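You operate a simulated robot arm through the tools that you are given. There is no shell and no other tool. Be economical: measure what you need, move in short steps, check, and stop when the job is done.

You run a simulated robot arm. Do the job below in one go: nothing can be reset, and whatever is moved stays where it is left.

JOB
Press the cotton tea towel flat in the brown press.
Fine: wheel to PRESS till it is flat, back to UP; towel back where it lay.

Only the result counts: the job must be done as asked and must still hold three seconds after the hand-in. Knocking over, shifting, dropping, spilling or breaking anything else fails it. Flat cloth is picked up by pressing the open fingertips on it (5 to 10 N) and closing them slowly along it; thin cloth reads only 2 to 8 mm in the jaws.

ROBOT AND FRAMES
A 6-joint arm with a two-finger parallel gripper, fixed in place. Base frame: the origin is at the foot of the arm, x ahead of it, y to its left, z up; the work surface is at about z = 75. Lengths are in cm, angles in degrees, forces in N, time in s.
With the tool pointing down near the work surface it reaches from about 26 to 68 cm from the base axis. Its first joint turns from -66.0 to 66.0 degrees. Payload 2.9 kg.
The TCP is the grasp point between the finger pads, 3 cm short of the fingertips. In the tool frame z runs along the fingers and y along their closing line. The gripper opens to 11 cm. The fingers are 2 cm wide and 1 cm thick; the gripper's body (4.8 by 11.2 cm) begins 5.5 cm behind the TCP.
Orientation is that of the tool frame in the base frame, as [roll, pitch, yaw] about the fixed x, y, z axes, in that order (R = Rz(yaw) Ry(pitch) Rx(roll)). With the fingers straight down and closing along the base's y, the tool's x points along the base's -x, its y along +y and its z along -z.

CONTROLS
- The arm moves only by the tool arm_command. Its argument "rows" is a list of rows, each a list of 7 numbers: the turn, a rotation vector about the base's x, y, z in units of 8 degrees (1.0 is 8 degrees), then the shift along the base's x, y, z in units of 20 mm (1.0 is 20 mm), then the gripper command, from -1 (shut) to 1 (fully open), values between in proportion. In form: [[wx, wy, wz, dx, dy, dz, hand], ...]. A call has 1 to 20 rows; each row shifts and turns the commanded pose from where the row before left it. A call with a number of a shift or a turn outside -1 to 1 is refused whole. Rows are played at 5 a second. More than 5 cm and 8.6 degrees between two rows, or a gripper value outside its range, and nothing of the call is played. A pose out of reach is approached as far as the arm can. The call stops where the force on the tool passes 40 N (or 10 N more than at its start, if that is more) or the arm is blocked; 0.2 s more then pass. The fingers move at their own pace (about 10.8 cm/s each) and stop on an object; they squeeze with about 39 N. The grip force told is the motor's: it shows also when the fingers shut on nothing. Time passes only in rows, and 0.2 s behind the last, so rows that do not move let the fingers close. It gives the time, the measured TCP pose, the force on the tool (base axes), the opening and the grip force at its end, in the units of the frame above (readings bear some noise).
- Cameras (640 x 400 px; columns grow to the right, rows downward): "scene" is fixed at [8.04, 44.01, 138.96]; the picture's right is [-0.80, -0.60, 0.00], its down [-0.25, 0.33, -0.91] and it looks along [0.55, -0.73, -0.41] (base axes); focal length 319 px, centre (320, 200). "wrist" rides on the gripper at [7.2, 1.7, -10.3] in the tool frame; the picture's right is [-0.23, 0.97, 0.00], its down [-0.76, -0.18, -0.62] and it looks along [-0.61, -0.14, 0.78] (tool axes); focal length 222 px, centre (320, 200). There is no depth. A picture from a camera that has moved, and an enlarged one, comes with that camera's place and axes in the base frame and with its lens. The place of the scene camera against the robot may be out by one fixed shift of up to 2.5 cm in any direction.
- capture(camera): a new picture of that camera. The clock stands still meanwhile.
- enlarge(camera, box): a new picture of the part [left, top, right, bottom] of that camera's present view, enlarged. The clock stands still meanwhile.
- close_job(): hands the job in; it is judged then, once.

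Go step by step. Nothing tells you positions but the pictures and the camera data: compare them with the known pose of the tool, close in by small moves and look again before you grip or let go. The budget is 120 turns and 84 pictures, counting those below and the enlarged ones. Unless the task says otherwise, let go and move clear before handing in, and close with one line.

The tools are called after "Call:" as name(argument=value, ...) on one line, values as JSON. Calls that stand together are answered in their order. arm_command: Moves the arm, as the interface text tells. Its arguments: {"type":"object","properties":{"rows":{"type":"array","items":{"type":"array","items":{"type":"number"}}}},"required":["rows"]} The other tools are called the same way: capture (camera) takes a picture; enlarge (camera, box) takes an enlarged picture of a part of a camera's view; close_job () hands the job in.

At the start:

```text
time: 0.0
ee_pos: [39.97, -18.17, 115.28]
tcp_rot: [-179.9, 0.1, -180.0]
ft_force: [-0.5, 0.0, 0.1]
grip_width: 10.99
gripper_force: 0.1
```

scene: 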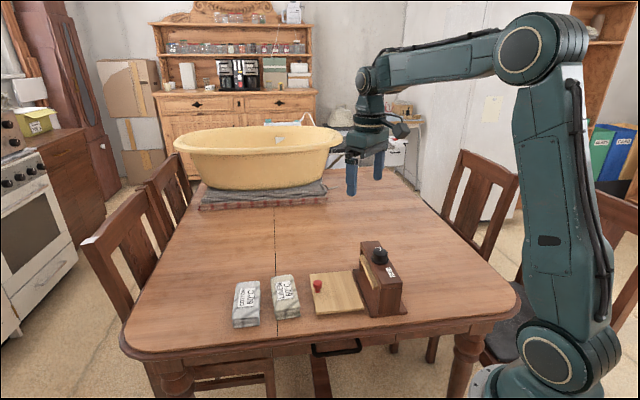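
wrist: 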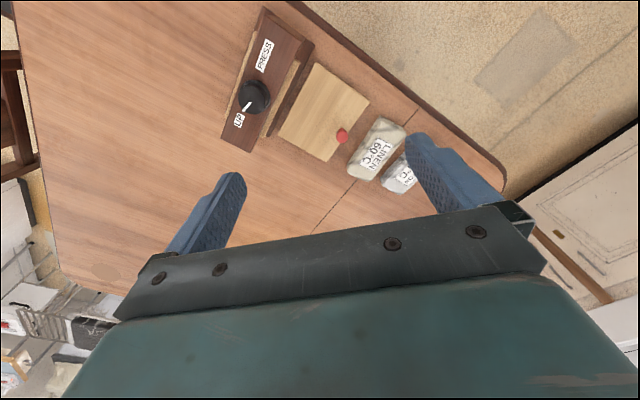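

I see a brown press with a board with a red knob and a wheel, and two folded towels labelled COTTON and LINEN. I'll look closer first.

Call:
enlarge(camera="scene", box=[210, 220, 430, 357])

Call:
enlarge(camera="wrist", box=[200, 0, 456, 200])

Call:
enlarge(camera="scene", box=[160, 110, 400, 260])

```text
2.91 times, centred on (320, 288) of scene
camera zoom: at [8.04, 44.01, 138.96], right [-0.8, -0.6, 0.0], down [-0.25, 0.33, -0.91], along [0.55, -0.73, -0.41], focal length 929 px, centre (320, -58)
```

zoom: 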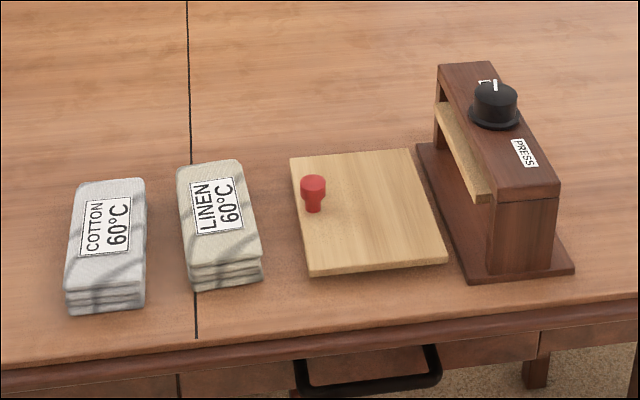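

```text
2.00 times, centred on (328, 100) of wrist
camera zoom: at [32.77, -16.52, 125.64], right [0.23, 0.97, 0.0], down [0.76, -0.18, 0.62], along [0.61, -0.14, -0.78], focal length 444 px, centre (304, 400)
```

zoom: 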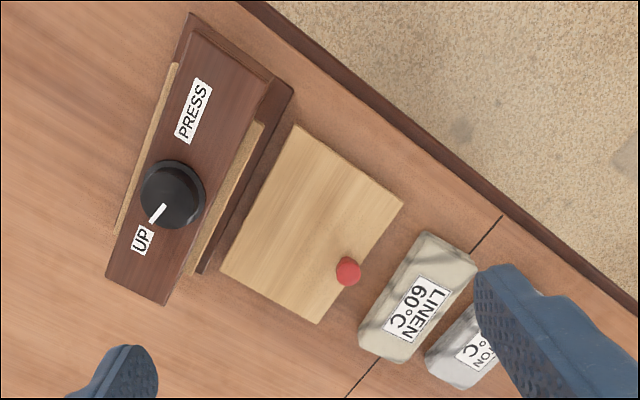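

```text
2.67 times, centred on (280, 185) of scene
camera zoom: at [8.04, 44.01, 138.96], right [-0.8, -0.6, 0.0], down [-0.25, 0.33, -0.91], along [0.55, -0.73, -0.41], focal length 852 px, centre (427, 240)
```

zoom: 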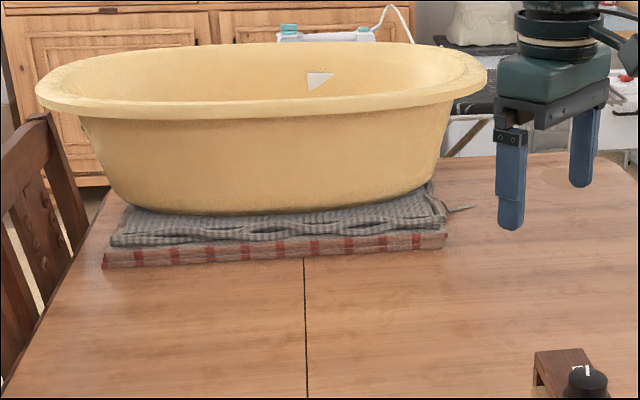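

Folded COTTON packet is around (65, 0), the tray with red knob around (52, -16), the press at lower x. I move the wrist camera over to measure better.

Call:
arm_command(rows=[[0, 0, 0, -0.3, 0.9, 0, 1], [0, 0, 0, -0.3, 0.9, 0, 1], [0, 0, 0, -0.3, 0.9, 0, 1], [0, 0, 0, -0.3, 0.9, 0, 1], [0, 0, 0, -0.3, 0.9, 0, 1], [0, 0, 0, 0, 0.9, 0, 1], [0, 0, 0, 0, 0, 0, 1]])

Call:
capture(camera="wrist")

```text
time: 1.6
ee_pos: [36.9, -7.23, 115.35]
tcp_rot: [-179.9, 0.0, 179.9]
ft_force: [-0.9, 0.4, -0.6]
grip_width: 11.01
gripper_force: 0.0
```

```text
78 pictures are left
camera wrist: at [29.73, -5.64, 125.75], right [0.23, 0.97, 0.0], down [0.76, -0.18, 0.62], along [0.61, -0.14, -0.78], focal length 222 px, centre (320, 200)
```

wrist: 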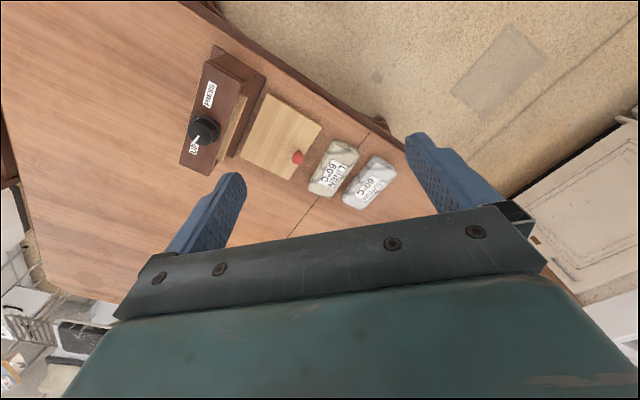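

Call:
enlarge(camera="wrist", box=[170, 40, 410, 220])

```text
2.22 times, centred on (290, 130) of wrist
camera zoom: at [29.73, -5.64, 125.75], right [0.23, 0.97, 0.0], down [0.76, -0.18, 0.62], along [0.61, -0.14, -0.78], focal length 494 px, centre (387, 356)
```

zoom: 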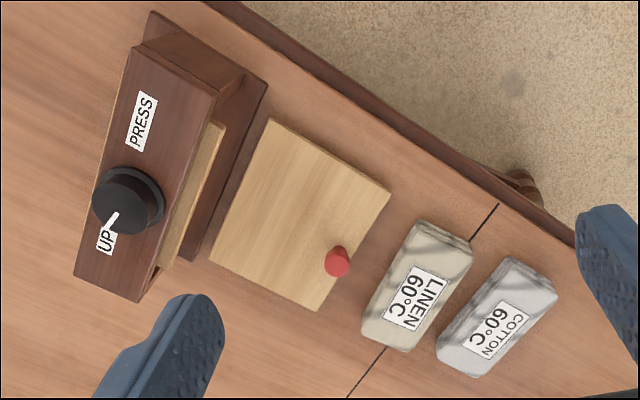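

COTTON centre is near (65,-1), axes at about 45° to base. I look closer at the press before picking.

Call:
enlarge(camera="scene", box=[300, 235, 412, 320])

Call:
enlarge(camera="scene", box=[220, 260, 320, 335])

```text
4.71 times, centred on (356, 278) of scene
camera zoom: at [8.04, 44.01, 138.96], right [-0.8, -0.6, 0.0], down [-0.25, 0.33, -0.91], along [0.55, -0.73, -0.41], focal length 1503 px, centre (151, -165)
```

zoom: 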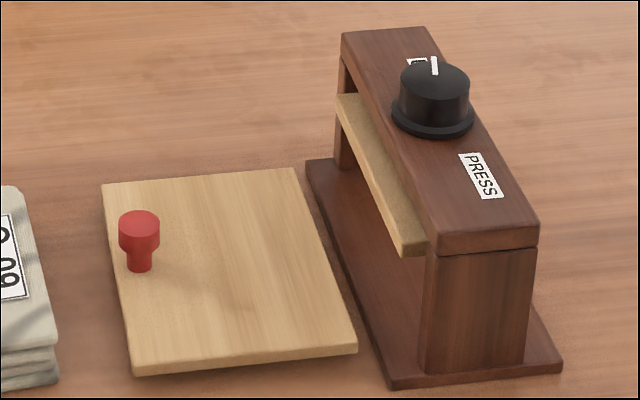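

```text
5.33 times, centred on (270, 298) of scene
camera zoom: at [8.04, 44.01, 138.96], right [-0.8, -0.6, 0.0], down [-0.25, 0.33, -0.91], along [0.55, -0.73, -0.41], focal length 1703 px, centre (587, -320)
```

zoom: 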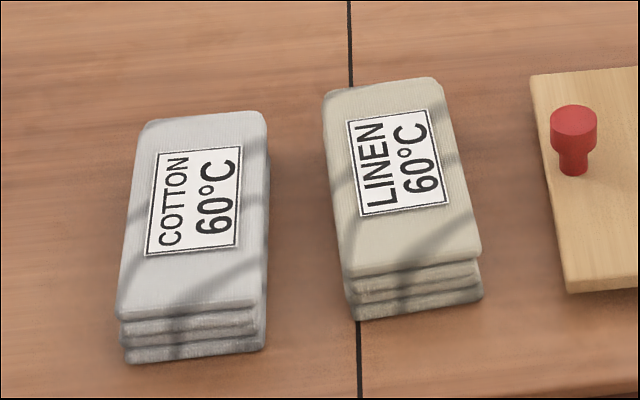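

The tray is a loose/sliding board with a knob, to be slid under the platen; the packets' sides face about 45°. I move above COTTON with the closing line turned 45°.

Call:
arm_command(rows=[[0, 0, -0.402, 0.896, 0.293, -0.65, 1], [0, 0, -0.402, 0.896, 0.293, -0.65, 1], [0, 0, -0.402, 0.896, 0.293, -0.65, 1], [0, 0, -0.402, 0.896, 0.293, -0.65, 1], [0, 0, -0.402, 0.896, 0.293, -0.65, 1], [0, 0, -0.402, 0.896, 0.293, -0.65, 1], [0, 0, -0.402, 0.896, 0.293, -0.65, 1], [0, 0, -0.402, 0.896, 0.293, -0.65, 1], [0, 0, -0.402, 0.896, 0.293, -0.65, 1], [0, 0, -0.402, 0.896, 0.293, -0.65, 1], [0, 0, -0.402, 0.896, 0.293, -0.65, 1], [0, 0, -0.402, 0.896, 0.293, -0.65, 1], [0, 0, -0.402, 0.896, 0.293, -0.65, 1], [0, 0, -0.402, 0.896, 0.293, -0.65, 1], [0, 0, 0, 0, 0, 0, 1]])

Call:
capture(camera="wrist")

Call:
capture(camera="scene")

```text
time: 4.8
ee_pos: [62.27, 0.75, 97.16]
tcp_rot: [179.9, -0.1, 134.9]
ft_force: [0.3, 0.3, -0.3]
grip_width: 10.99
gripper_force: 0.1
```

```text
74 pictures are left
camera wrist: at [58.38, 7.09, 107.54], right [0.85, 0.53, 0.0], down [0.41, -0.67, 0.62], along [0.33, -0.53, -0.78], focal length 222 px, centre (320, 200)
```

wrist: 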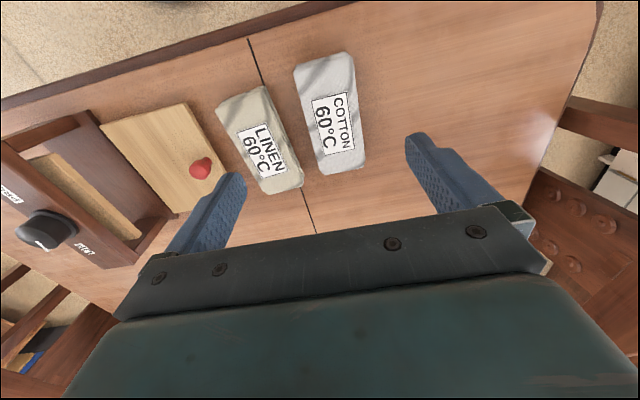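

```text
73 pictures are left
```

scene: 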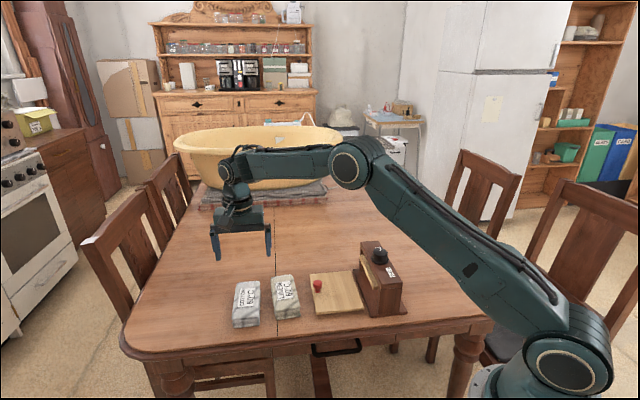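

COTTON centre computed at about (65.4,-0.7), 14 × 7.3 cm, turned 45°; gap to LINEN about 3 cm. I move over it with the fingers at 9.6 cm and check.

Call:
arm_command(rows=[[0, 0, 0, 0.25, -0.12, -0.8, 0.745], [0, 0, 0, 0.25, -0.12, -0.8, 0.745], [0, 0, 0, 0.25, -0.12, -0.8, 0.745], [0, 0, 0, 0.25, -0.12, -0.8, 0.745], [0, 0, 0, 0.25, -0.12, -0.8, 0.745], [0, 0, 0, 0.25, -0.12, -0.8, 0.745], [0, 0, 0, 0, 0, 0, 0.745]])

Call:
capture(camera="wrist")

Call:
enlarge(camera="scene", box=[180, 210, 320, 335])

```text
time: 6.4
ee_pos: [65.2, -0.67, 87.45]
tcp_rot: [-179.9, 0.0, 134.9]
ft_force: [0.0, -0.8, 0.2]
grip_width: 9.62
gripper_force: 0.0
```

```text
72 pictures are left
camera wrist: at [61.21, 5.71, 97.9], right [0.85, 0.53, 0.0], down [0.41, -0.66, 0.62], along [0.33, -0.53, -0.78], focal length 222 px, centre (320, 200)
```

wrist: 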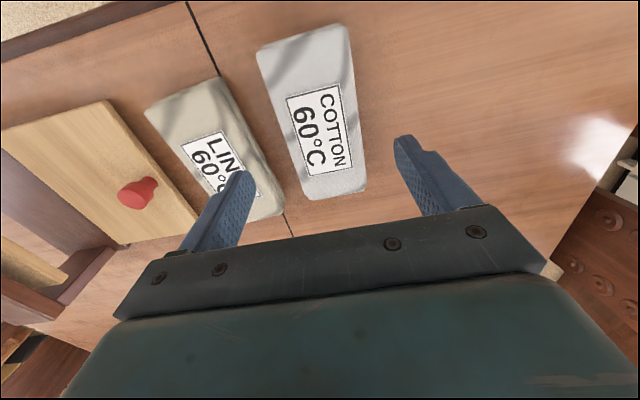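

```text
3.20 times, centred on (250, 272) of scene
camera zoom: at [8.04, 44.01, 138.96], right [-0.8, -0.6, 0.0], down [-0.25, 0.33, -0.91], along [0.55, -0.73, -0.41], focal length 1022 px, centre (544, -32)
```

zoom: 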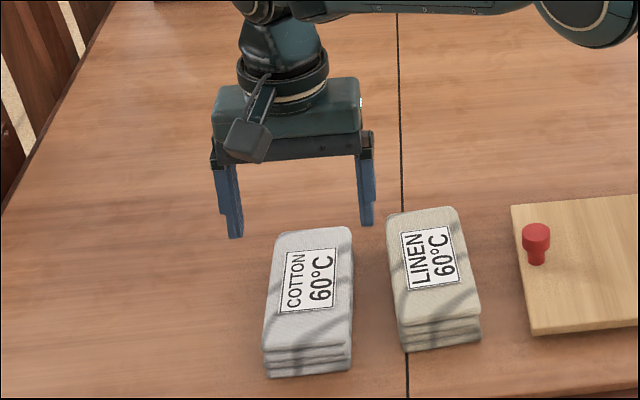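

The estimate holds (65.5,-0.8). I narrow the opening to 8.8 cm and descend straddling the packet.

Call:
arm_command(rows=[[0, 0, 0, 0.15, 0, 0, 0.6], [0, 0, 0, 0, 0, -0.6, 0.6], [0, 0, 0, 0, 0, -0.6, 0.6], [0, 0, 0, 0, 0, -0.6, 0.6], [0, 0, 0, 0, 0, -0.6, 0.6], [0, 0, 0, 0, 0, -0.5, 0.6], [0, 0, 0, 0, 0, -0.4, 0.6], [0, 0, 0, 0, 0, 0, 0.6]])

Call:
enlarge(camera="scene", box=[180, 230, 320, 335])

Call:
capture(camera="wrist")

```text
time: 8.2
ee_pos: [65.29, -0.43, 80.8]
tcp_rot: [-180.0, 0.1, 134.9]
ft_force: [0.3, -1.1, 0.0]
grip_width: 8.81
gripper_force: 0.1
```

```text
3.81 times, centred on (250, 282) of scene
camera zoom: at [8.04, 44.01, 138.96], right [-0.8, -0.6, 0.0], down [-0.25, 0.33, -0.91], along [0.55, -0.73, -0.41], focal length 1216 px, centre (587, -114)
```

zoom: 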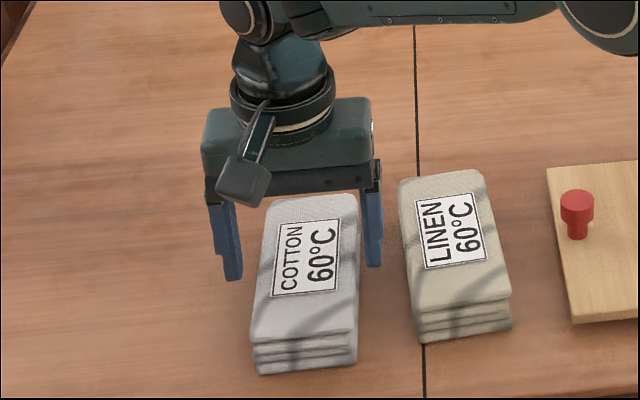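

```text
69 pictures are left
camera wrist: at [61.45, 5.82, 91.22], right [0.85, 0.53, 0.0], down [0.41, -0.66, 0.62], along [0.33, -0.53, -0.78], focal length 222 px, centre (320, 200)
```

wrist: 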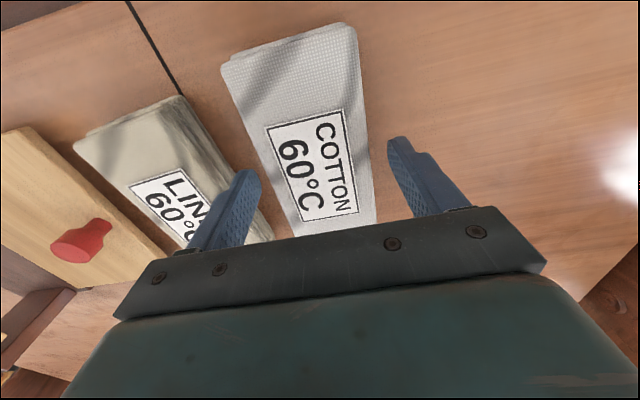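

Fingers straddle the packet cleanly. I finish descending to about z 78.4.

Call:
arm_command(rows=[[0, 0, 0, -0.07, -0.07, -0.4, 0.6], [0, 0, 0, 0, 0, -0.4, 0.6], [0, 0, 0, 0, 0, -0.4, 0.6], [0, 0, 0, 0, 0, 0, 0.6]])

Call:
enlarge(camera="scene", box=[180, 230, 320, 335])

```text
time: 9.2
ee_pos: [65.25, -0.62, 78.43]
tcp_rot: [-179.9, 0.0, 134.9]
ft_force: [-0.3, 0.0, -0.3]
grip_width: 8.8
gripper_force: 0.1
```

```text
3.81 times, centred on (250, 282) of scene
camera zoom: at [8.04, 44.01, 138.96], right [-0.8, -0.6, 0.0], down [-0.25, 0.33, -0.91], along [0.55, -0.73, -0.41], focal length 1216 px, centre (587, -114)
```

zoom: 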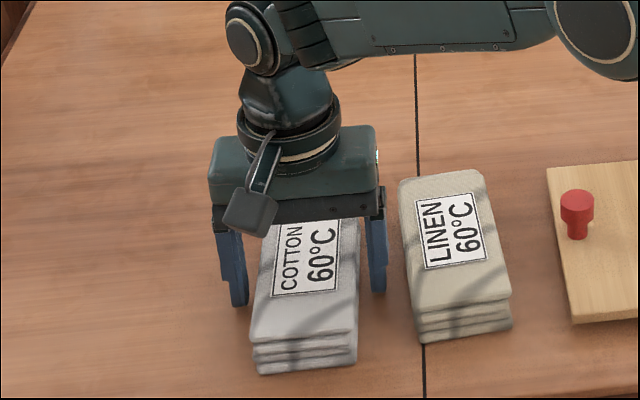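

Now close on it in steps.

Call:
arm_command(rows=[[0, 0, 0, 0, 0, 0, 0.45], [0, 0, 0, 0, 0, 0, 0.35], [0, 0, 0, 0, 0, 0, 0.25], [0, 0, 0, 0, 0, 0, 0.2], [0, 0, 0, 0, 0, 0, 0.15], [0, 0, 0, 0, 0, 0, 0.15]])

Call:
enlarge(camera="scene", box=[180, 230, 320, 335])

```text
time: 10.6
ee_pos: [65.24, -0.6, 78.49]
tcp_rot: [-180.0, -0.1, 134.8]
ft_force: [-0.1, 0.5, -0.3]
grip_width: 6.94
gripper_force: 40.2
```

```text
3.81 times, centred on (250, 282) of scene
camera zoom: at [8.04, 44.01, 138.96], right [-0.8, -0.6, 0.0], down [-0.25, 0.33, -0.91], along [0.55, -0.73, -0.41], focal length 1216 px, centre (587, -114)
```

zoom: 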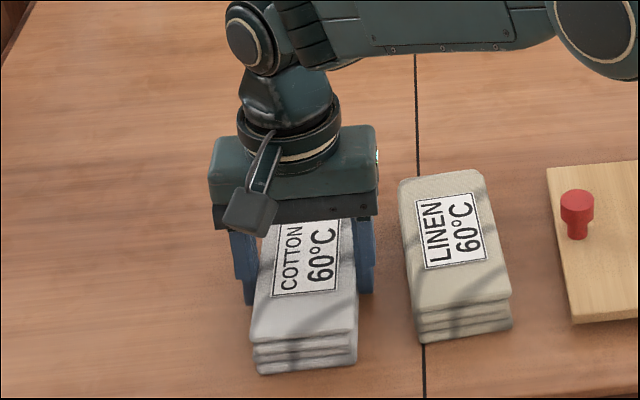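

Gripped at 6.94 cm (pick pose 65.24, -0.60, 78.49). Lift and carry to above the tray at (47.6,-20.4).

Call:
arm_command(rows=[[0, 0, 0, 0, 0, 0.4, 0.15], [0, 0, 0, 0, 0, 0.6, 0.15], [0, 0, 0, 0, 0, 0.8, 0.15], [0, 0, 0, 0, 0, 0.8, 0.15], [0, 0, 0, 0, 0, 0.8, 0.15], [0, 0, 0, 0, 0, 0.8, 0.15], [0, 0, 0, 0, 0, 0.8, 0.15], [0, 0, 0, 0, 0, 0, 0.15]])

Call:
arm_command(rows=[[0, 0, 0, -0.73, -0.82, 0, 0.15], [0, 0, 0, -0.73, -0.82, 0, 0.15], [0, 0, 0, -0.73, -0.82, 0, 0.15], [0, 0, 0, -0.73, -0.82, 0, 0.15], [0, 0, 0, -0.73, -0.82, 0, 0.15], [0, 0, 0, -0.73, -0.82, 0, 0.15], [0, 0, 0, -0.73, -0.82, 0, 0.15], [0, 0, 0, -0.73, -0.82, 0, 0.15], [0, 0, 0, -0.73, -0.82, 0, 0.15], [0, 0, 0, -0.73, -0.82, 0, 0.15], [0, 0, 0, -0.73, -0.82, 0, 0.15], [0, 0, 0, 0, 0, 0, 0.15]])

Call:
capture(camera="wrist")

Call:
enlarge(camera="scene", box=[210, 200, 430, 337])

```text
time: 12.4
ee_pos: [65.29, -0.65, 88.53]
tcp_rot: [179.9, 0.0, 134.9]
ft_force: [-0.5, 0.8, -0.6]
grip_width: 6.93
gripper_force: 38.8
```

```text
time: 15.0
ee_pos: [49.06, -18.74, 88.32]
tcp_rot: [180.0, 0.0, 135.0]
ft_force: [0.2, 0.0, 0.2]
grip_width: 6.94
gripper_force: 38.8
```

```text
66 pictures are left
camera wrist: at [45.19, -12.41, 98.79], right [0.85, 0.53, 0.0], down [0.41, -0.66, 0.62], along [0.33, -0.53, -0.78], focal length 222 px, centre (320, 200)
```

wrist: 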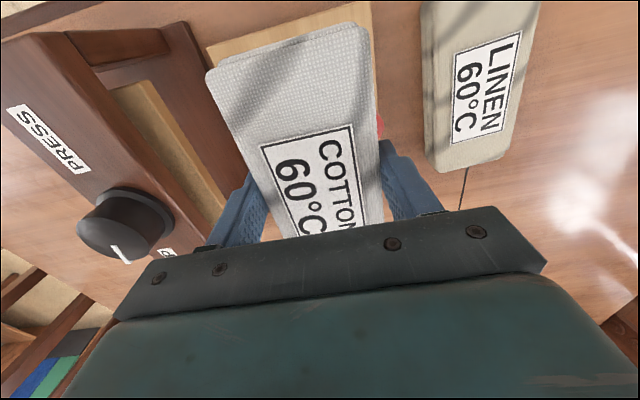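

```text
2.91 times, centred on (320, 268) of scene
camera zoom: at [8.04, 44.01, 138.96], right [-0.8, -0.6, 0.0], down [-0.25, 0.33, -0.91], along [0.55, -0.73, -0.41], focal length 929 px, centre (320, 1)
```

zoom: 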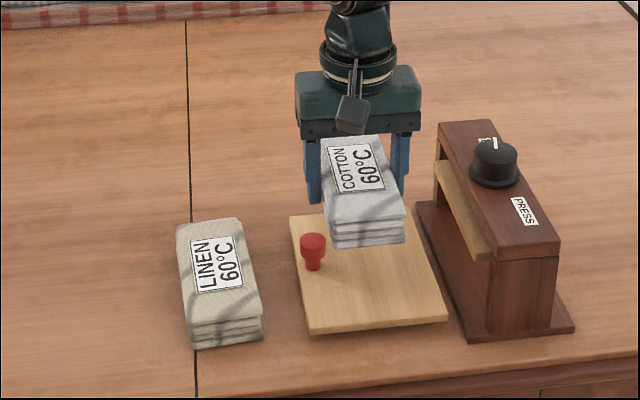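

Towel held over the tray; tray corners agree with the earlier estimate. Shift to the centre of the free area and lower to about z 80.5.

Call:
arm_command(rows=[[0, 0, 0, -0.35, -0.42, 0, 0.15], [0, 0, 0, -0.35, -0.41, 0, 0.15], [0, 0, 0, 0, 0, -0.6, 0.15], [0, 0, 0, 0, 0, -0.6, 0.15], [0, 0, 0, 0, 0, -0.6, 0.15], [0, 0, 0, 0, 0, -0.6, 0.15], [0, 0, 0, 0, 0, -0.6, 0.15], [0, 0, 0, 0, 0, -0.6, 0.15], [0, 0, 0, 0, 0, -0.3, 0.15], [0, 0, 0, 0, 0, 0, 0.15]])

Call:
capture(camera="wrist")

Call:
enlarge(camera="scene", box=[270, 220, 420, 332])

```text
time: 17.2
ee_pos: [47.87, -20.24, 80.49]
tcp_rot: [179.9, 0.0, 135.0]
ft_force: [-1.6, 1.9, 6.0]
grip_width: 6.93
gripper_force: 38.9
```

```text
64 pictures are left
camera wrist: at [43.91, -14.06, 90.95], right [0.85, 0.53, 0.0], down [0.41, -0.66, 0.62], along [0.33, -0.53, -0.78], focal length 222 px, centre (320, 200)
```

wrist: 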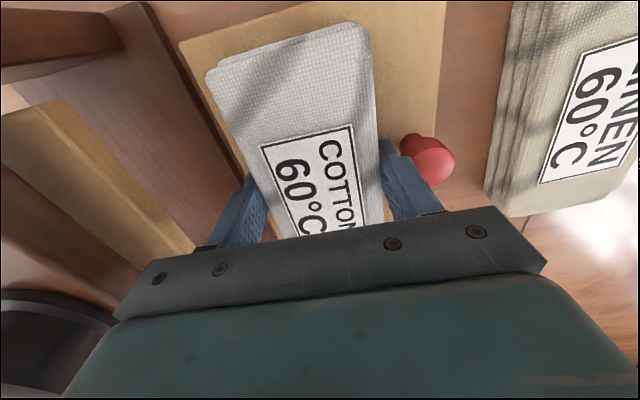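

```text
3.57 times, centred on (345, 276) of scene
camera zoom: at [8.02, 44.02, 138.96], right [-0.8, -0.6, 0.0], down [-0.25, 0.33, -0.91], along [0.55, -0.73, -0.41], focal length 1140 px, centre (231, -71)
```

zoom: 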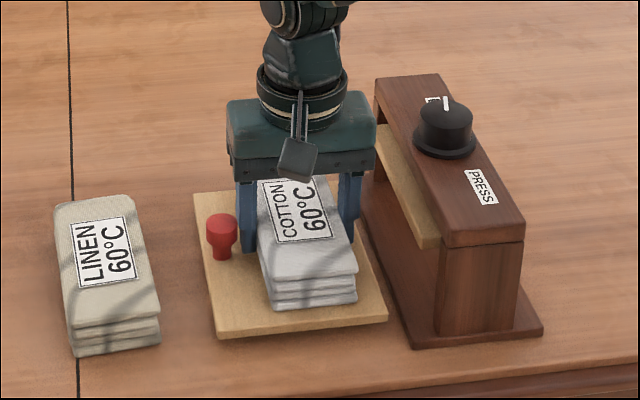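

Contact at about 6 N on the tray: towel rests between knob and press. Release a little (7.8 cm) and rise.

Call:
arm_command(rows=[[0, 0, 0, 0, 0, 0, 0.25], [0, 0, 0, 0, 0, 0, 0.33], [0, 0, 0, 0, 0, 0, 0.4], [0, 0, 0, 0, 0, 0.3, 0.4], [0, 0, 0, 0, 0, 0.5, 0.4], [0, 0, 0, 0, 0, 0.8, 0.4], [0, 0, 0, 0, 0, 0.8, 0.4], [0, 0, 0, 0, 0, 0.8, 0.4], [0, 0, 0, 0, 0, 0.8, 0.4], [0, 0, 0, 0, 0, 0.8, 0.4], [0, 0, 0, 0, 0, 0, 0.4]])

Call:
capture(camera="wrist")

Call:
enlarge(camera="scene", box=[270, 220, 420, 332])

```text
time: 19.6
ee_pos: [47.8, -20.59, 90.31]
tcp_rot: [-179.9, 0.0, 134.8]
ft_force: [0.0, 0.2, 0.1]
grip_width: 7.68
gripper_force: 0.2
```

```text
62 pictures are left
camera wrist: at [43.78, -14.25, 100.67], right [0.85, 0.53, 0.0], down [0.41, -0.66, 0.62], along [0.33, -0.53, -0.78], focal length 222 px, centre (320, 200)
```

wrist: 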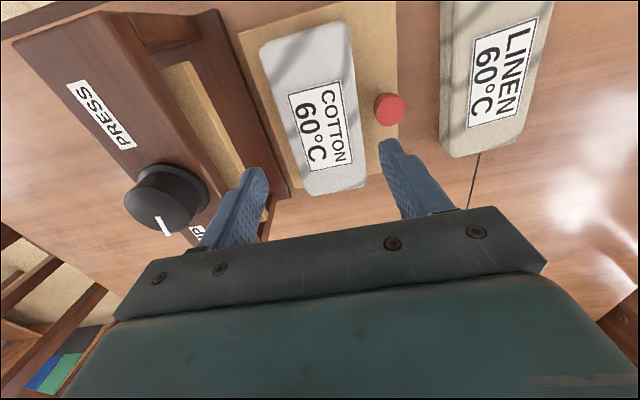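

```text
3.57 times, centred on (345, 276) of scene
camera zoom: at [8.04, 44.01, 138.96], right [-0.8, -0.6, 0.0], down [-0.25, 0.33, -0.91], along [0.55, -0.73, -0.41], focal length 1140 px, centre (231, -71)
```

zoom: 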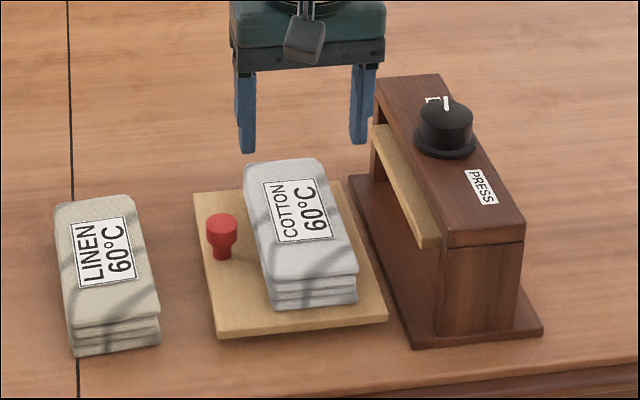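

Towel sits centred on the tray (e.g. no overhang), knob at about (52.4,-16.1). Next I turn the hand 90° so it closes along the press's length and stand off outside the knob.

Call:
arm_command(rows=[[0, 0, 0, 0, 0, 0.8, 0.4], [0, 0, 0, 0, 0, 0.8, 0.4], [0, 0, -0.94, 0.4, 0.4, 0, 0.2], [0, 0, -0.94, 0.4, 0.4, 0, 0], [0, 0, -0.94, 0.4, 0.4, 0, -0.1], [0, 0, -0.94, 0.4, 0.4, 0, -0.1], [0, 0, -0.94, 0.4, 0.4, 0, -0.1], [0, 0, -0.94, 0.4, 0.4, 0, -0.1], [0, 0, -0.94, 0.4, 0.4, 0, -0.1], [0, 0, -0.94, 0.4, 0.4, 0, -0.1], [0, 0, -0.94, 0.4, 0.4, 0, -0.1], [0, 0, -0.94, 0.4, 0.4, 0, -0.1], [0, 0, -0.94, 0.4, 0.4, 0, -0.1], [0, 0, -0.91, 0.4, 0.4, 0, -0.1], [0, 0, 0, 0, 0, 0, -0.1]])

Call:
capture(camera="wrist")

Call:
capture(camera="scene")

```text
time: 22.8
ee_pos: [57.36, -10.85, 93.55]
tcp_rot: [-180.0, -0.1, 44.7]
ft_force: [0.0, 0.9, -0.3]
grip_width: 4.92
gripper_force: 0.0
```

```text
60 pictures are left
camera wrist: at [63.77, -6.89, 103.84], right [0.53, -0.85, 0.0], down [-0.67, -0.41, 0.62], along [-0.53, -0.33, -0.78], focal length 222 px, centre (320, 200)
```

wrist: 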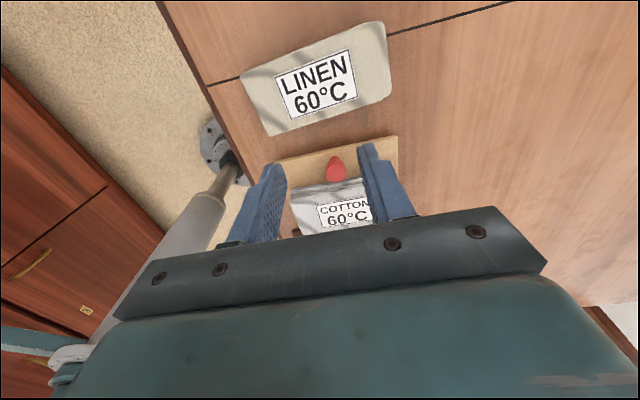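

```text
59 pictures are left
```

scene: 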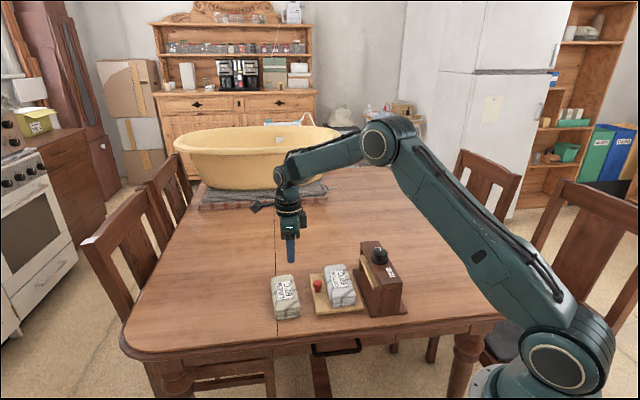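

I tilt the hand about 24° (body leaning away from the press) and come over the knob at z 85.

Call:
arm_command(rows=[[-0.53, 0.53, 0, 0, 0, 0, -0.1], [-0.53, 0.53, 0, 0, 0, 0, -0.1], [-0.53, 0.53, 0, 0, 0, 0, -0.1], [-0.53, 0.53, 0, 0, 0, 0, -0.1], [0, 0, 0, -0.37, -0.39, -0.7, -0.1], [0, 0, 0, -0.37, -0.39, -0.7, -0.1], [0, 0, 0, -0.37, -0.39, -0.7, -0.1], [0, 0, 0, -0.37, -0.39, -0.7, -0.1], [0, 0, 0, -0.37, -0.39, -0.7, -0.1], [0, 0, 0, -0.37, -0.39, -0.7, -0.1], [0, 0, 0, 0, 0, 0, -0.1]])

Call:
capture(camera="wrist")

Call:
enlarge(camera="scene", box=[250, 200, 420, 327])

```text
time: 25.2
ee_pos: [49.53, -14.75, 84.95]
tcp_rot: [179.9, 24.0, 44.9]
ft_force: [-0.5, -0.5, 0.0]
grip_width: 4.91
gripper_force: 0.0
out of reach, approached as far as the arm can: row 3, 4
```

```text
58 pictures are left
camera wrist: at [58.39, -8.31, 91.42], right [0.54, -0.84, 0.09], down [-0.44, -0.19, 0.88], along [-0.72, -0.52, -0.47], focal length 222 px, centre (320, 200)
```

wrist: 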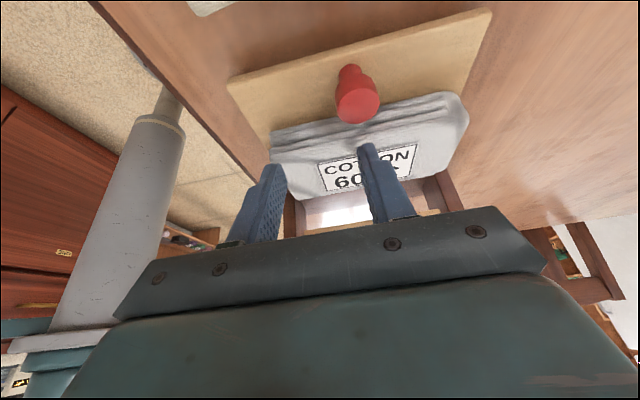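

```text
3.15 times, centred on (335, 264) of scene
camera zoom: at [8.04, 44.01, 138.96], right [-0.8, -0.6, 0.0], down [-0.25, 0.33, -0.91], along [0.55, -0.73, -0.41], focal length 1006 px, centre (273, 0)
```

zoom: 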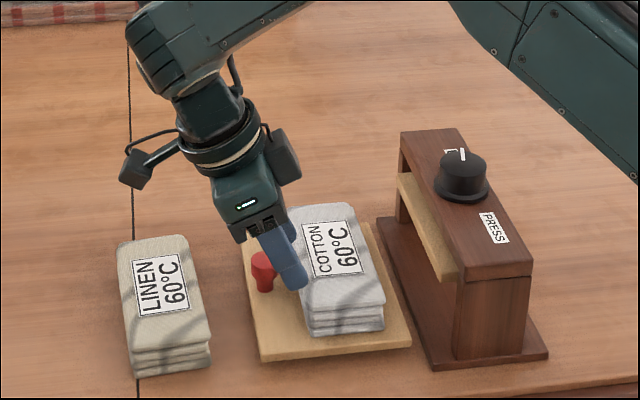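

The arm drifted by the reach limit but is clear. Knob confirmed at (52.4,-16.3); I align the TCP to (52.95,-15.75) and go down.

Call:
arm_command(rows=[[0, 0, 0, 0.6, -0.17, 0, -0.1], [0, 0, 0, 0.6, -0.17, 0, -0.1], [0, 0, 0, 0.52, -0.17, 0, -0.1], [0, 0, 0, 0, 0, -0.4, -0.1], [0, 0, 0, 0, 0, -0.4, -0.1], [0, 0, 0, 0, 0, 0, -0.1]])

Call:
capture(camera="wrist")

Call:
enlarge(camera="scene", box=[270, 240, 390, 330])

```text
time: 26.6
ee_pos: [53.12, -15.7, 83.26]
tcp_rot: [-180.0, 24.0, 44.9]
ft_force: [-0.2, 0.6, -0.1]
grip_width: 4.95
gripper_force: 0.1
```

```text
56 pictures are left
camera wrist: at [61.95, -9.2, 89.92], right [0.54, -0.84, 0.09], down [-0.44, -0.19, 0.88], along [-0.72, -0.52, -0.47], focal length 222 px, centre (320, 200)
```

wrist: 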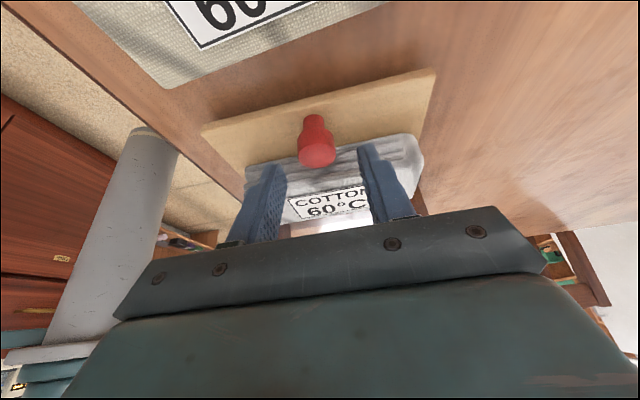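

```text
4.44 times, centred on (330, 285) of scene
camera zoom: at [8.04, 44.01, 138.96], right [-0.8, -0.6, 0.0], down [-0.25, 0.33, -0.91], along [0.55, -0.73, -0.41], focal length 1419 px, centre (276, -178)
```

zoom: 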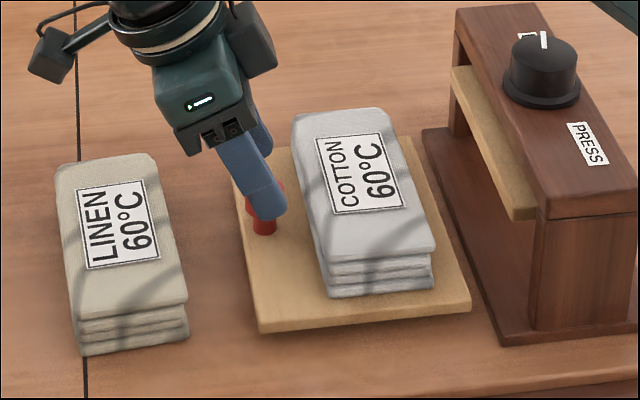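

Aligned; fingers straddle the knob. Lower to 81 and close.

Call:
arm_command(rows=[[0, 0, 0, 0, 0, -0.4, -0.1], [0, 0, 0, 0, 0, -0.4, -0.1], [0, 0, 0, 0, 0, -0.35, -0.1], [0, 0, 0, 0, 0, 0, -0.1], [0, 0, 0, 0, 0, 0, -0.3], [0, 0, 0, 0, 0, 0, -0.5], [0, 0, 0, 0, 0, 0, -0.6], [0, 0, 0, 0, 0, 0, -0.7], [0, 0, 0, 0, 0, 0, -0.8], [0, 0, 0, 0, 0, 0, -0.8]])

Call:
capture(camera="wrist")

Call:
enlarge(camera="scene", box=[270, 240, 390, 330])

```text
time: 28.8
ee_pos: [53.08, -15.68, 81.08]
tcp_rot: [180.0, 24.1, 44.9]
ft_force: [-1.6, 2.1, 0.1]
grip_width: 2.49
gripper_force: 39.2
```

```text
54 pictures are left
camera wrist: at [61.95, -9.22, 87.59], right [0.54, -0.84, 0.09], down [-0.44, -0.19, 0.88], along [-0.72, -0.52, -0.47], focal length 222 px, centre (320, 200)
```

wrist: 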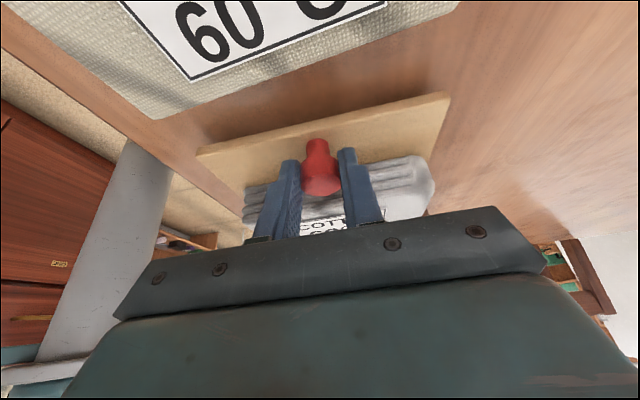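

```text
4.44 times, centred on (330, 285) of scene
camera zoom: at [8.03, 44.02, 138.96], right [-0.8, -0.6, 0.0], down [-0.25, 0.33, -0.91], along [0.55, -0.73, -0.41], focal length 1419 px, centre (276, -178)
```

zoom: 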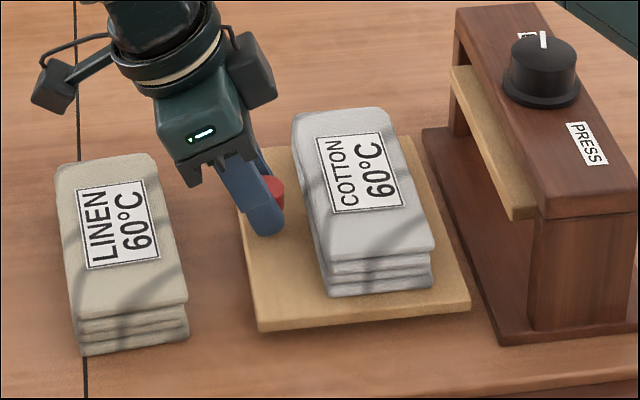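

Knob gripped (2.49 cm). Slide the tray slowly toward the press along (-1,-1).

Call:
arm_command(rows=[[0, 0, 0, -0.2, -0.2, 0, -0.8], [0, 0, 0, -0.3, -0.3, 0, -0.8], [0, 0, 0, -0.3, -0.3, 0, -0.8], [0, 0, 0, -0.3, -0.3, 0, -0.8], [0, 0, 0, 0, 0, 0, -0.8]])

Call:
enlarge(camera="scene", box=[290, 235, 420, 332])

```text
time: 30.0
ee_pos: [50.9, -17.92, 80.97]
tcp_rot: [179.8, 23.8, 44.7]
ft_force: [1.1, -0.5, 12.8]
grip_width: 2.51
gripper_force: 39.0
```

```text
4.12 times, centred on (355, 284) of scene
camera zoom: at [8.02, 44.02, 138.96], right [-0.8, -0.6, 0.0], down [-0.25, 0.33, -0.91], along [0.55, -0.73, -0.41], focal length 1317 px, centre (176, -144)
```

zoom: 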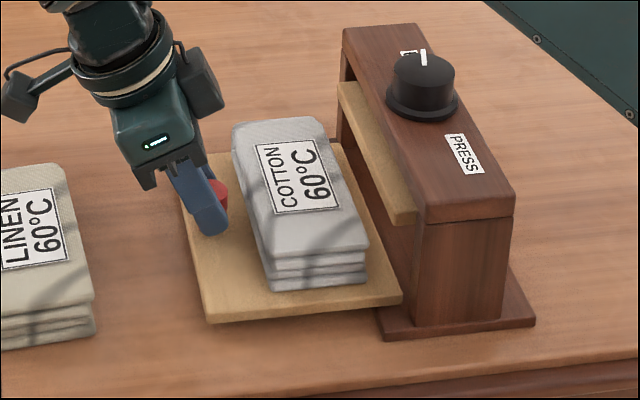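

The tray rides above the press base and slides freely. Continue.

Call:
arm_command(rows=[[0, 0, 0, -0.3, -0.3, 0.03, -0.8], [0, 0, 0, -0.3, -0.3, 0, -0.8], [0, 0, 0, -0.3, -0.3, 0, -0.8], [0, 0, 0, -0.3, -0.3, 0, -0.8], [0, 0, 0, -0.3, -0.3, 0, -0.8], [0, 0, 0, 0, 0, 0, -0.8]])

Call:
enlarge(camera="scene", box=[290, 235, 420, 332])

```text
time: 31.4
ee_pos: [47.85, -20.95, 80.99]
tcp_rot: [-180.0, 24.0, 44.8]
ft_force: [-0.8, 3.0, 8.0]
grip_width: 2.52
gripper_force: 38.9
```

```text
4.12 times, centred on (355, 284) of scene
camera zoom: at [8.02, 44.02, 138.96], right [-0.8, -0.6, 0.0], down [-0.25, 0.33, -0.91], along [0.55, -0.73, -0.41], focal length 1317 px, centre (176, -144)
```

zoom: 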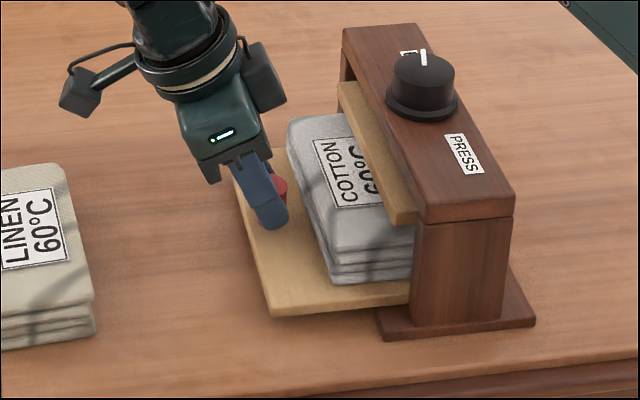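

Sliding in fine; continue until it is at its stop.

Call:
arm_command(rows=[[0, 0, 0, -0.3, -0.3, 0.02, -0.8], [0, 0, 0, -0.3, -0.3, 0, -0.8], [0, 0, 0, -0.3, -0.3, 0, -0.8], [0, 0, 0, -0.2, -0.2, 0, -0.8], [0, 0, 0, 0, 0, 0, -0.8]])

Call:
enlarge(camera="scene", box=[290, 235, 420, 332])

Call:
capture(camera="wrist")

```text
time: 32.6
ee_pos: [45.69, -23.14, 81.06]
tcp_rot: [-180.0, 23.9, 44.9]
ft_force: [-4.3, 4.9, -0.9]
grip_width: 2.53
gripper_force: 39.2
```

```text
4.12 times, centred on (355, 284) of scene
camera zoom: at [8.03, 44.02, 138.96], right [-0.8, -0.6, 0.0], down [-0.25, 0.33, -0.91], along [0.55, -0.73, -0.41], focal length 1317 px, centre (176, -144)
```

zoom: 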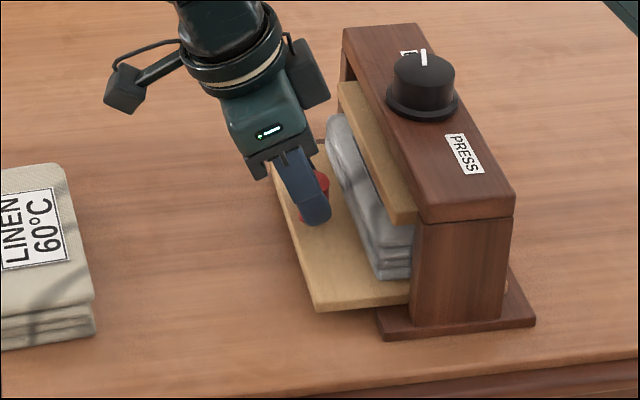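

```text
49 pictures are left
camera wrist: at [54.55, -16.6, 87.57], right [0.54, -0.84, 0.09], down [-0.44, -0.19, 0.88], along [-0.72, -0.52, -0.47], focal length 222 px, centre (320, 200)
```

wrist: 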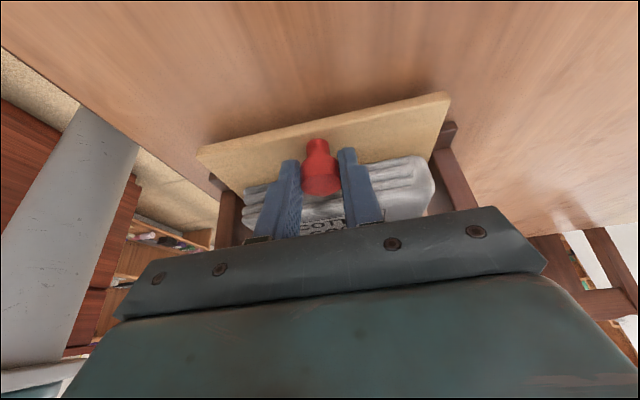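

About 10.5 cm in; a bit of towel still shows. Continue in small steps, watching the force.

Call:
arm_command(rows=[[0, 0, 0, -0.15, -0.15, 0, -0.8], [0, 0, 0, -0.15, -0.15, 0, -0.8], [0, 0, 0, -0.15, -0.15, 0, -0.8], [0, 0, 0, 0, 0, 0, -0.8]])

Call:
enlarge(camera="scene", box=[290, 235, 420, 332])

```text
time: 33.6
ee_pos: [44.66, -23.89, 81.16]
tcp_rot: [179.9, 24.0, 45.1]
ft_force: [2.2, -0.7, 0.4]
grip_width: 2.51
gripper_force: 38.8
```

```text
4.12 times, centred on (355, 284) of scene
camera zoom: at [8.06, 44.0, 138.96], right [-0.8, -0.6, 0.0], down [-0.25, 0.33, -0.91], along [0.55, -0.73, -0.41], focal length 1317 px, centre (176, -144)
```

zoom: 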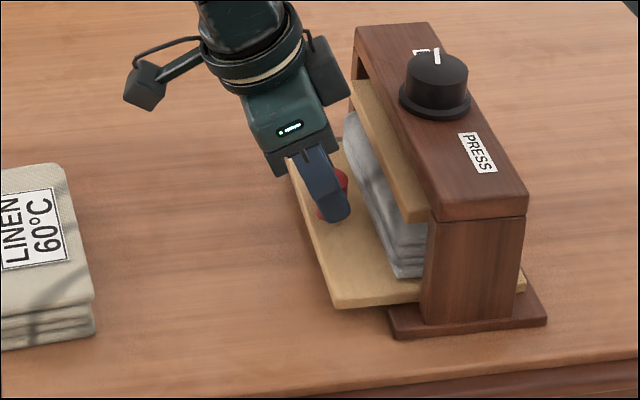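

The tray met its stop and the press itself crept about 1 cm; I stop here, and will push it back precisely afterwards. Release the knob and retreat upward.

Call:
arm_command(rows=[[0, 0, 0, 0, 0, 0, -0.6], [0, 0, 0, 0, 0, 0, -0.3], [0, 0, 0, 0, 0, 0, -0.1], [0, 0, 0, 0.1, 0.1, 0.3, -0.1], [0, 0, 0, 0.3, 0.3, 0.6, -0.1], [0, 0, 0, 0.3, 0.3, 0.8, -0.1], [0, 0, 0, 0.2, 0.2, 0.9, -0.1], [0, 0, 0, 0, 0, 0.9, -0.1], [0, 0, 0, 0, 0, 0.9, -0.1], [0, 0, 0, 0, 0, 0.9, -0.1], [0, 0, 0, 0, 0, 0.9, -0.1], [0, 0, 0, 0, 0, 0, -0.1]])

Call:
enlarge(camera="scene", box=[300, 235, 412, 320])

Call:
capture(camera="wrist")

```text
time: 36.2
ee_pos: [46.48, -22.2, 93.62]
tcp_rot: [-179.9, 24.0, 45.0]
ft_force: [0.7, 0.3, -0.1]
grip_width: 4.98
gripper_force: 0.1
```

```text
4.71 times, centred on (356, 278) of scene
camera zoom: at [8.04, 44.01, 138.96], right [-0.8, -0.6, 0.0], down [-0.25, 0.33, -0.91], along [0.55, -0.73, -0.41], focal length 1503 px, centre (151, -165)
```

zoom: 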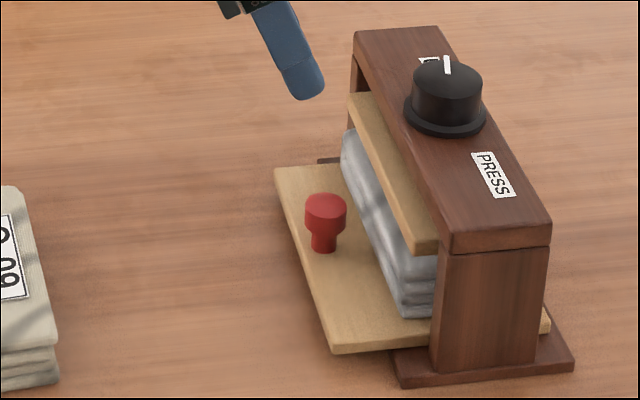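

```text
46 pictures are left
camera wrist: at [55.35, -15.72, 100.14], right [0.54, -0.84, 0.09], down [-0.44, -0.19, 0.88], along [-0.72, -0.52, -0.47], focal length 222 px, centre (320, 200)
```

wrist: 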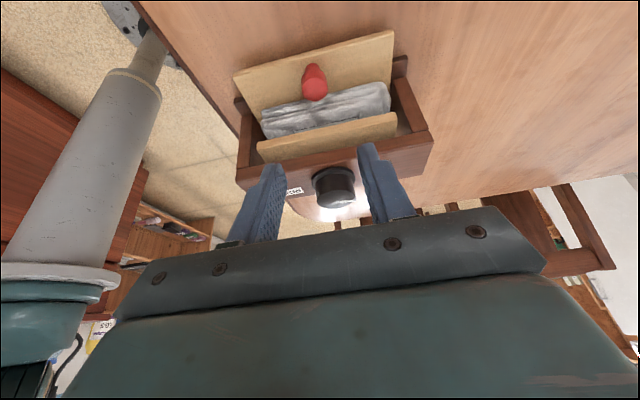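

Towel lies centred under the platen (~0.3 cm showing). Now I straighten the hand, rise and go above the wheel, turning to yaw 135.

Call:
arm_command(rows=[[0.53, -0.53, 0, 0, 0, 0.6, 0], [0.53, -0.53, 0, 0, 0, 0.6, 0.1], [0.53, -0.53, 0, 0, 0, 0.6, 0.2], [0.53, -0.53, 0, 0, 0, 0.4, 0.2], [0, 0, 0.94, -0.33, -0.24, 0, 0.2], [0, 0, 0.94, -0.33, -0.24, 0, 0.2], [0, 0, 0.94, -0.33, -0.24, 0, 0.2], [0, 0, 0.94, -0.33, -0.24, 0, 0.2], [0, 0, 0.94, -0.33, -0.24, 0, 0.2], [0, 0, 0.94, -0.33, -0.24, 0, 0.2], [0, 0, 0.94, -0.33, -0.24, 0, 0.2], [0, 0, 0.94, -0.33, -0.24, 0, 0.2], [0, 0, 0.94, -0.33, -0.24, 0, 0.2], [0, 0, 0.94, -0.33, -0.24, 0, 0.2], [0, 0, 0.94, -0.33, -0.24, 0, 0.2], [0, 0, 0.91, -0.33, -0.24, 0, 0.2], [0, 0, 0, 0, 0, 0, 0.2]])

Call:
capture(camera="wrist")

```text
time: 39.8
ee_pos: [38.6, -27.87, 97.89]
tcp_rot: [-179.9, 0.1, 135.1]
ft_force: [0.7, -0.7, 0.5]
grip_width: 6.59
gripper_force: 0.0
```

```text
45 pictures are left
camera wrist: at [34.72, -21.58, 108.37], right [0.85, 0.53, 0.0], down [0.41, -0.66, 0.62], along [0.33, -0.53, -0.78], focal length 222 px, centre (320, 200)
```

wrist: 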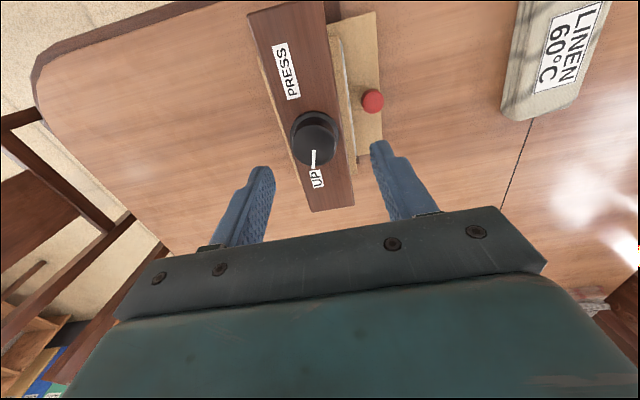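

Call:
enlarge(camera="wrist", box=[250, 90, 390, 178])

```text
4.55 times, centred on (320, 134) of wrist
camera zoom: at [34.72, -21.58, 108.37], right [0.85, 0.53, 0.0], down [0.41, -0.66, 0.62], along [0.33, -0.53, -0.78], focal length 1010 px, centre (320, 500)
```

zoom: 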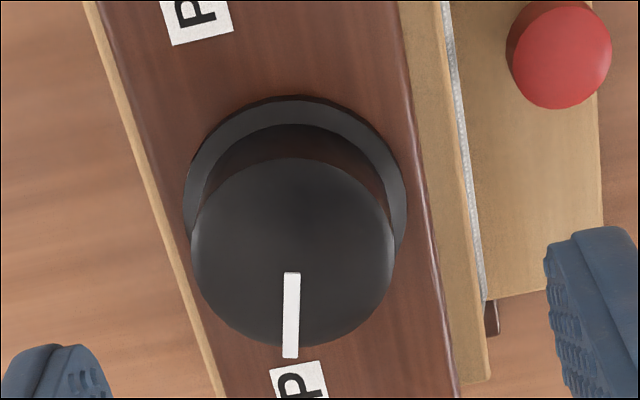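

Wheel centre at (38.8,-29.15), top z≈90, radius 2 cm. I centre over it and lower to TCP z 90.8.

Call:
arm_command(rows=[[0, 0, 0, 0.05, -0.32, 0, 0.2], [0, 0, 0, 0.05, -0.32, -0.5, 0.2], [0, 0, 0, 0, 0, -0.6, 0.2], [0, 0, 0, 0, 0, -0.6, 0.2], [0, 0, 0, 0, 0, -0.6, 0.2], [0, 0, 0, 0, 0, -0.6, 0.2], [0, 0, 0, 0, 0, -0.6, 0.2], [0, 0, 0, 0, 0, 0, 0.2]])

Call:
capture(camera="wrist")

Call:
enlarge(camera="scene", box=[300, 220, 412, 305])

```text
time: 41.6
ee_pos: [38.9, -29.19, 90.87]
tcp_rot: [-179.9, -0.1, 134.9]
ft_force: [-0.2, 0.6, 0.7]
grip_width: 6.58
gripper_force: 0.1
```

```text
43 pictures are left
camera wrist: at [34.97, -22.85, 101.27], right [0.85, 0.53, 0.0], down [0.41, -0.66, 0.62], along [0.33, -0.53, -0.78], focal length 222 px, centre (320, 200)
```

wrist: 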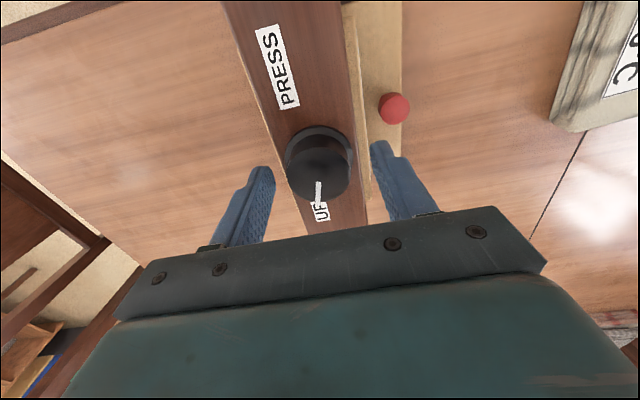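

```text
4.71 times, centred on (356, 262) of scene
camera zoom: at [8.04, 44.01, 138.96], right [-0.8, -0.6, 0.0], down [-0.25, 0.33, -0.91], along [0.55, -0.73, -0.41], focal length 1503 px, centre (151, -94)
```

zoom: 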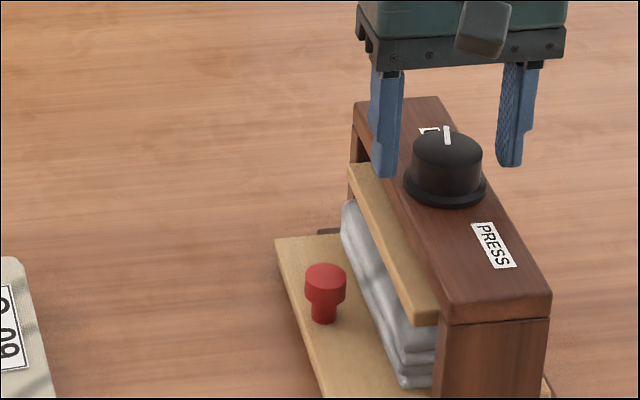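

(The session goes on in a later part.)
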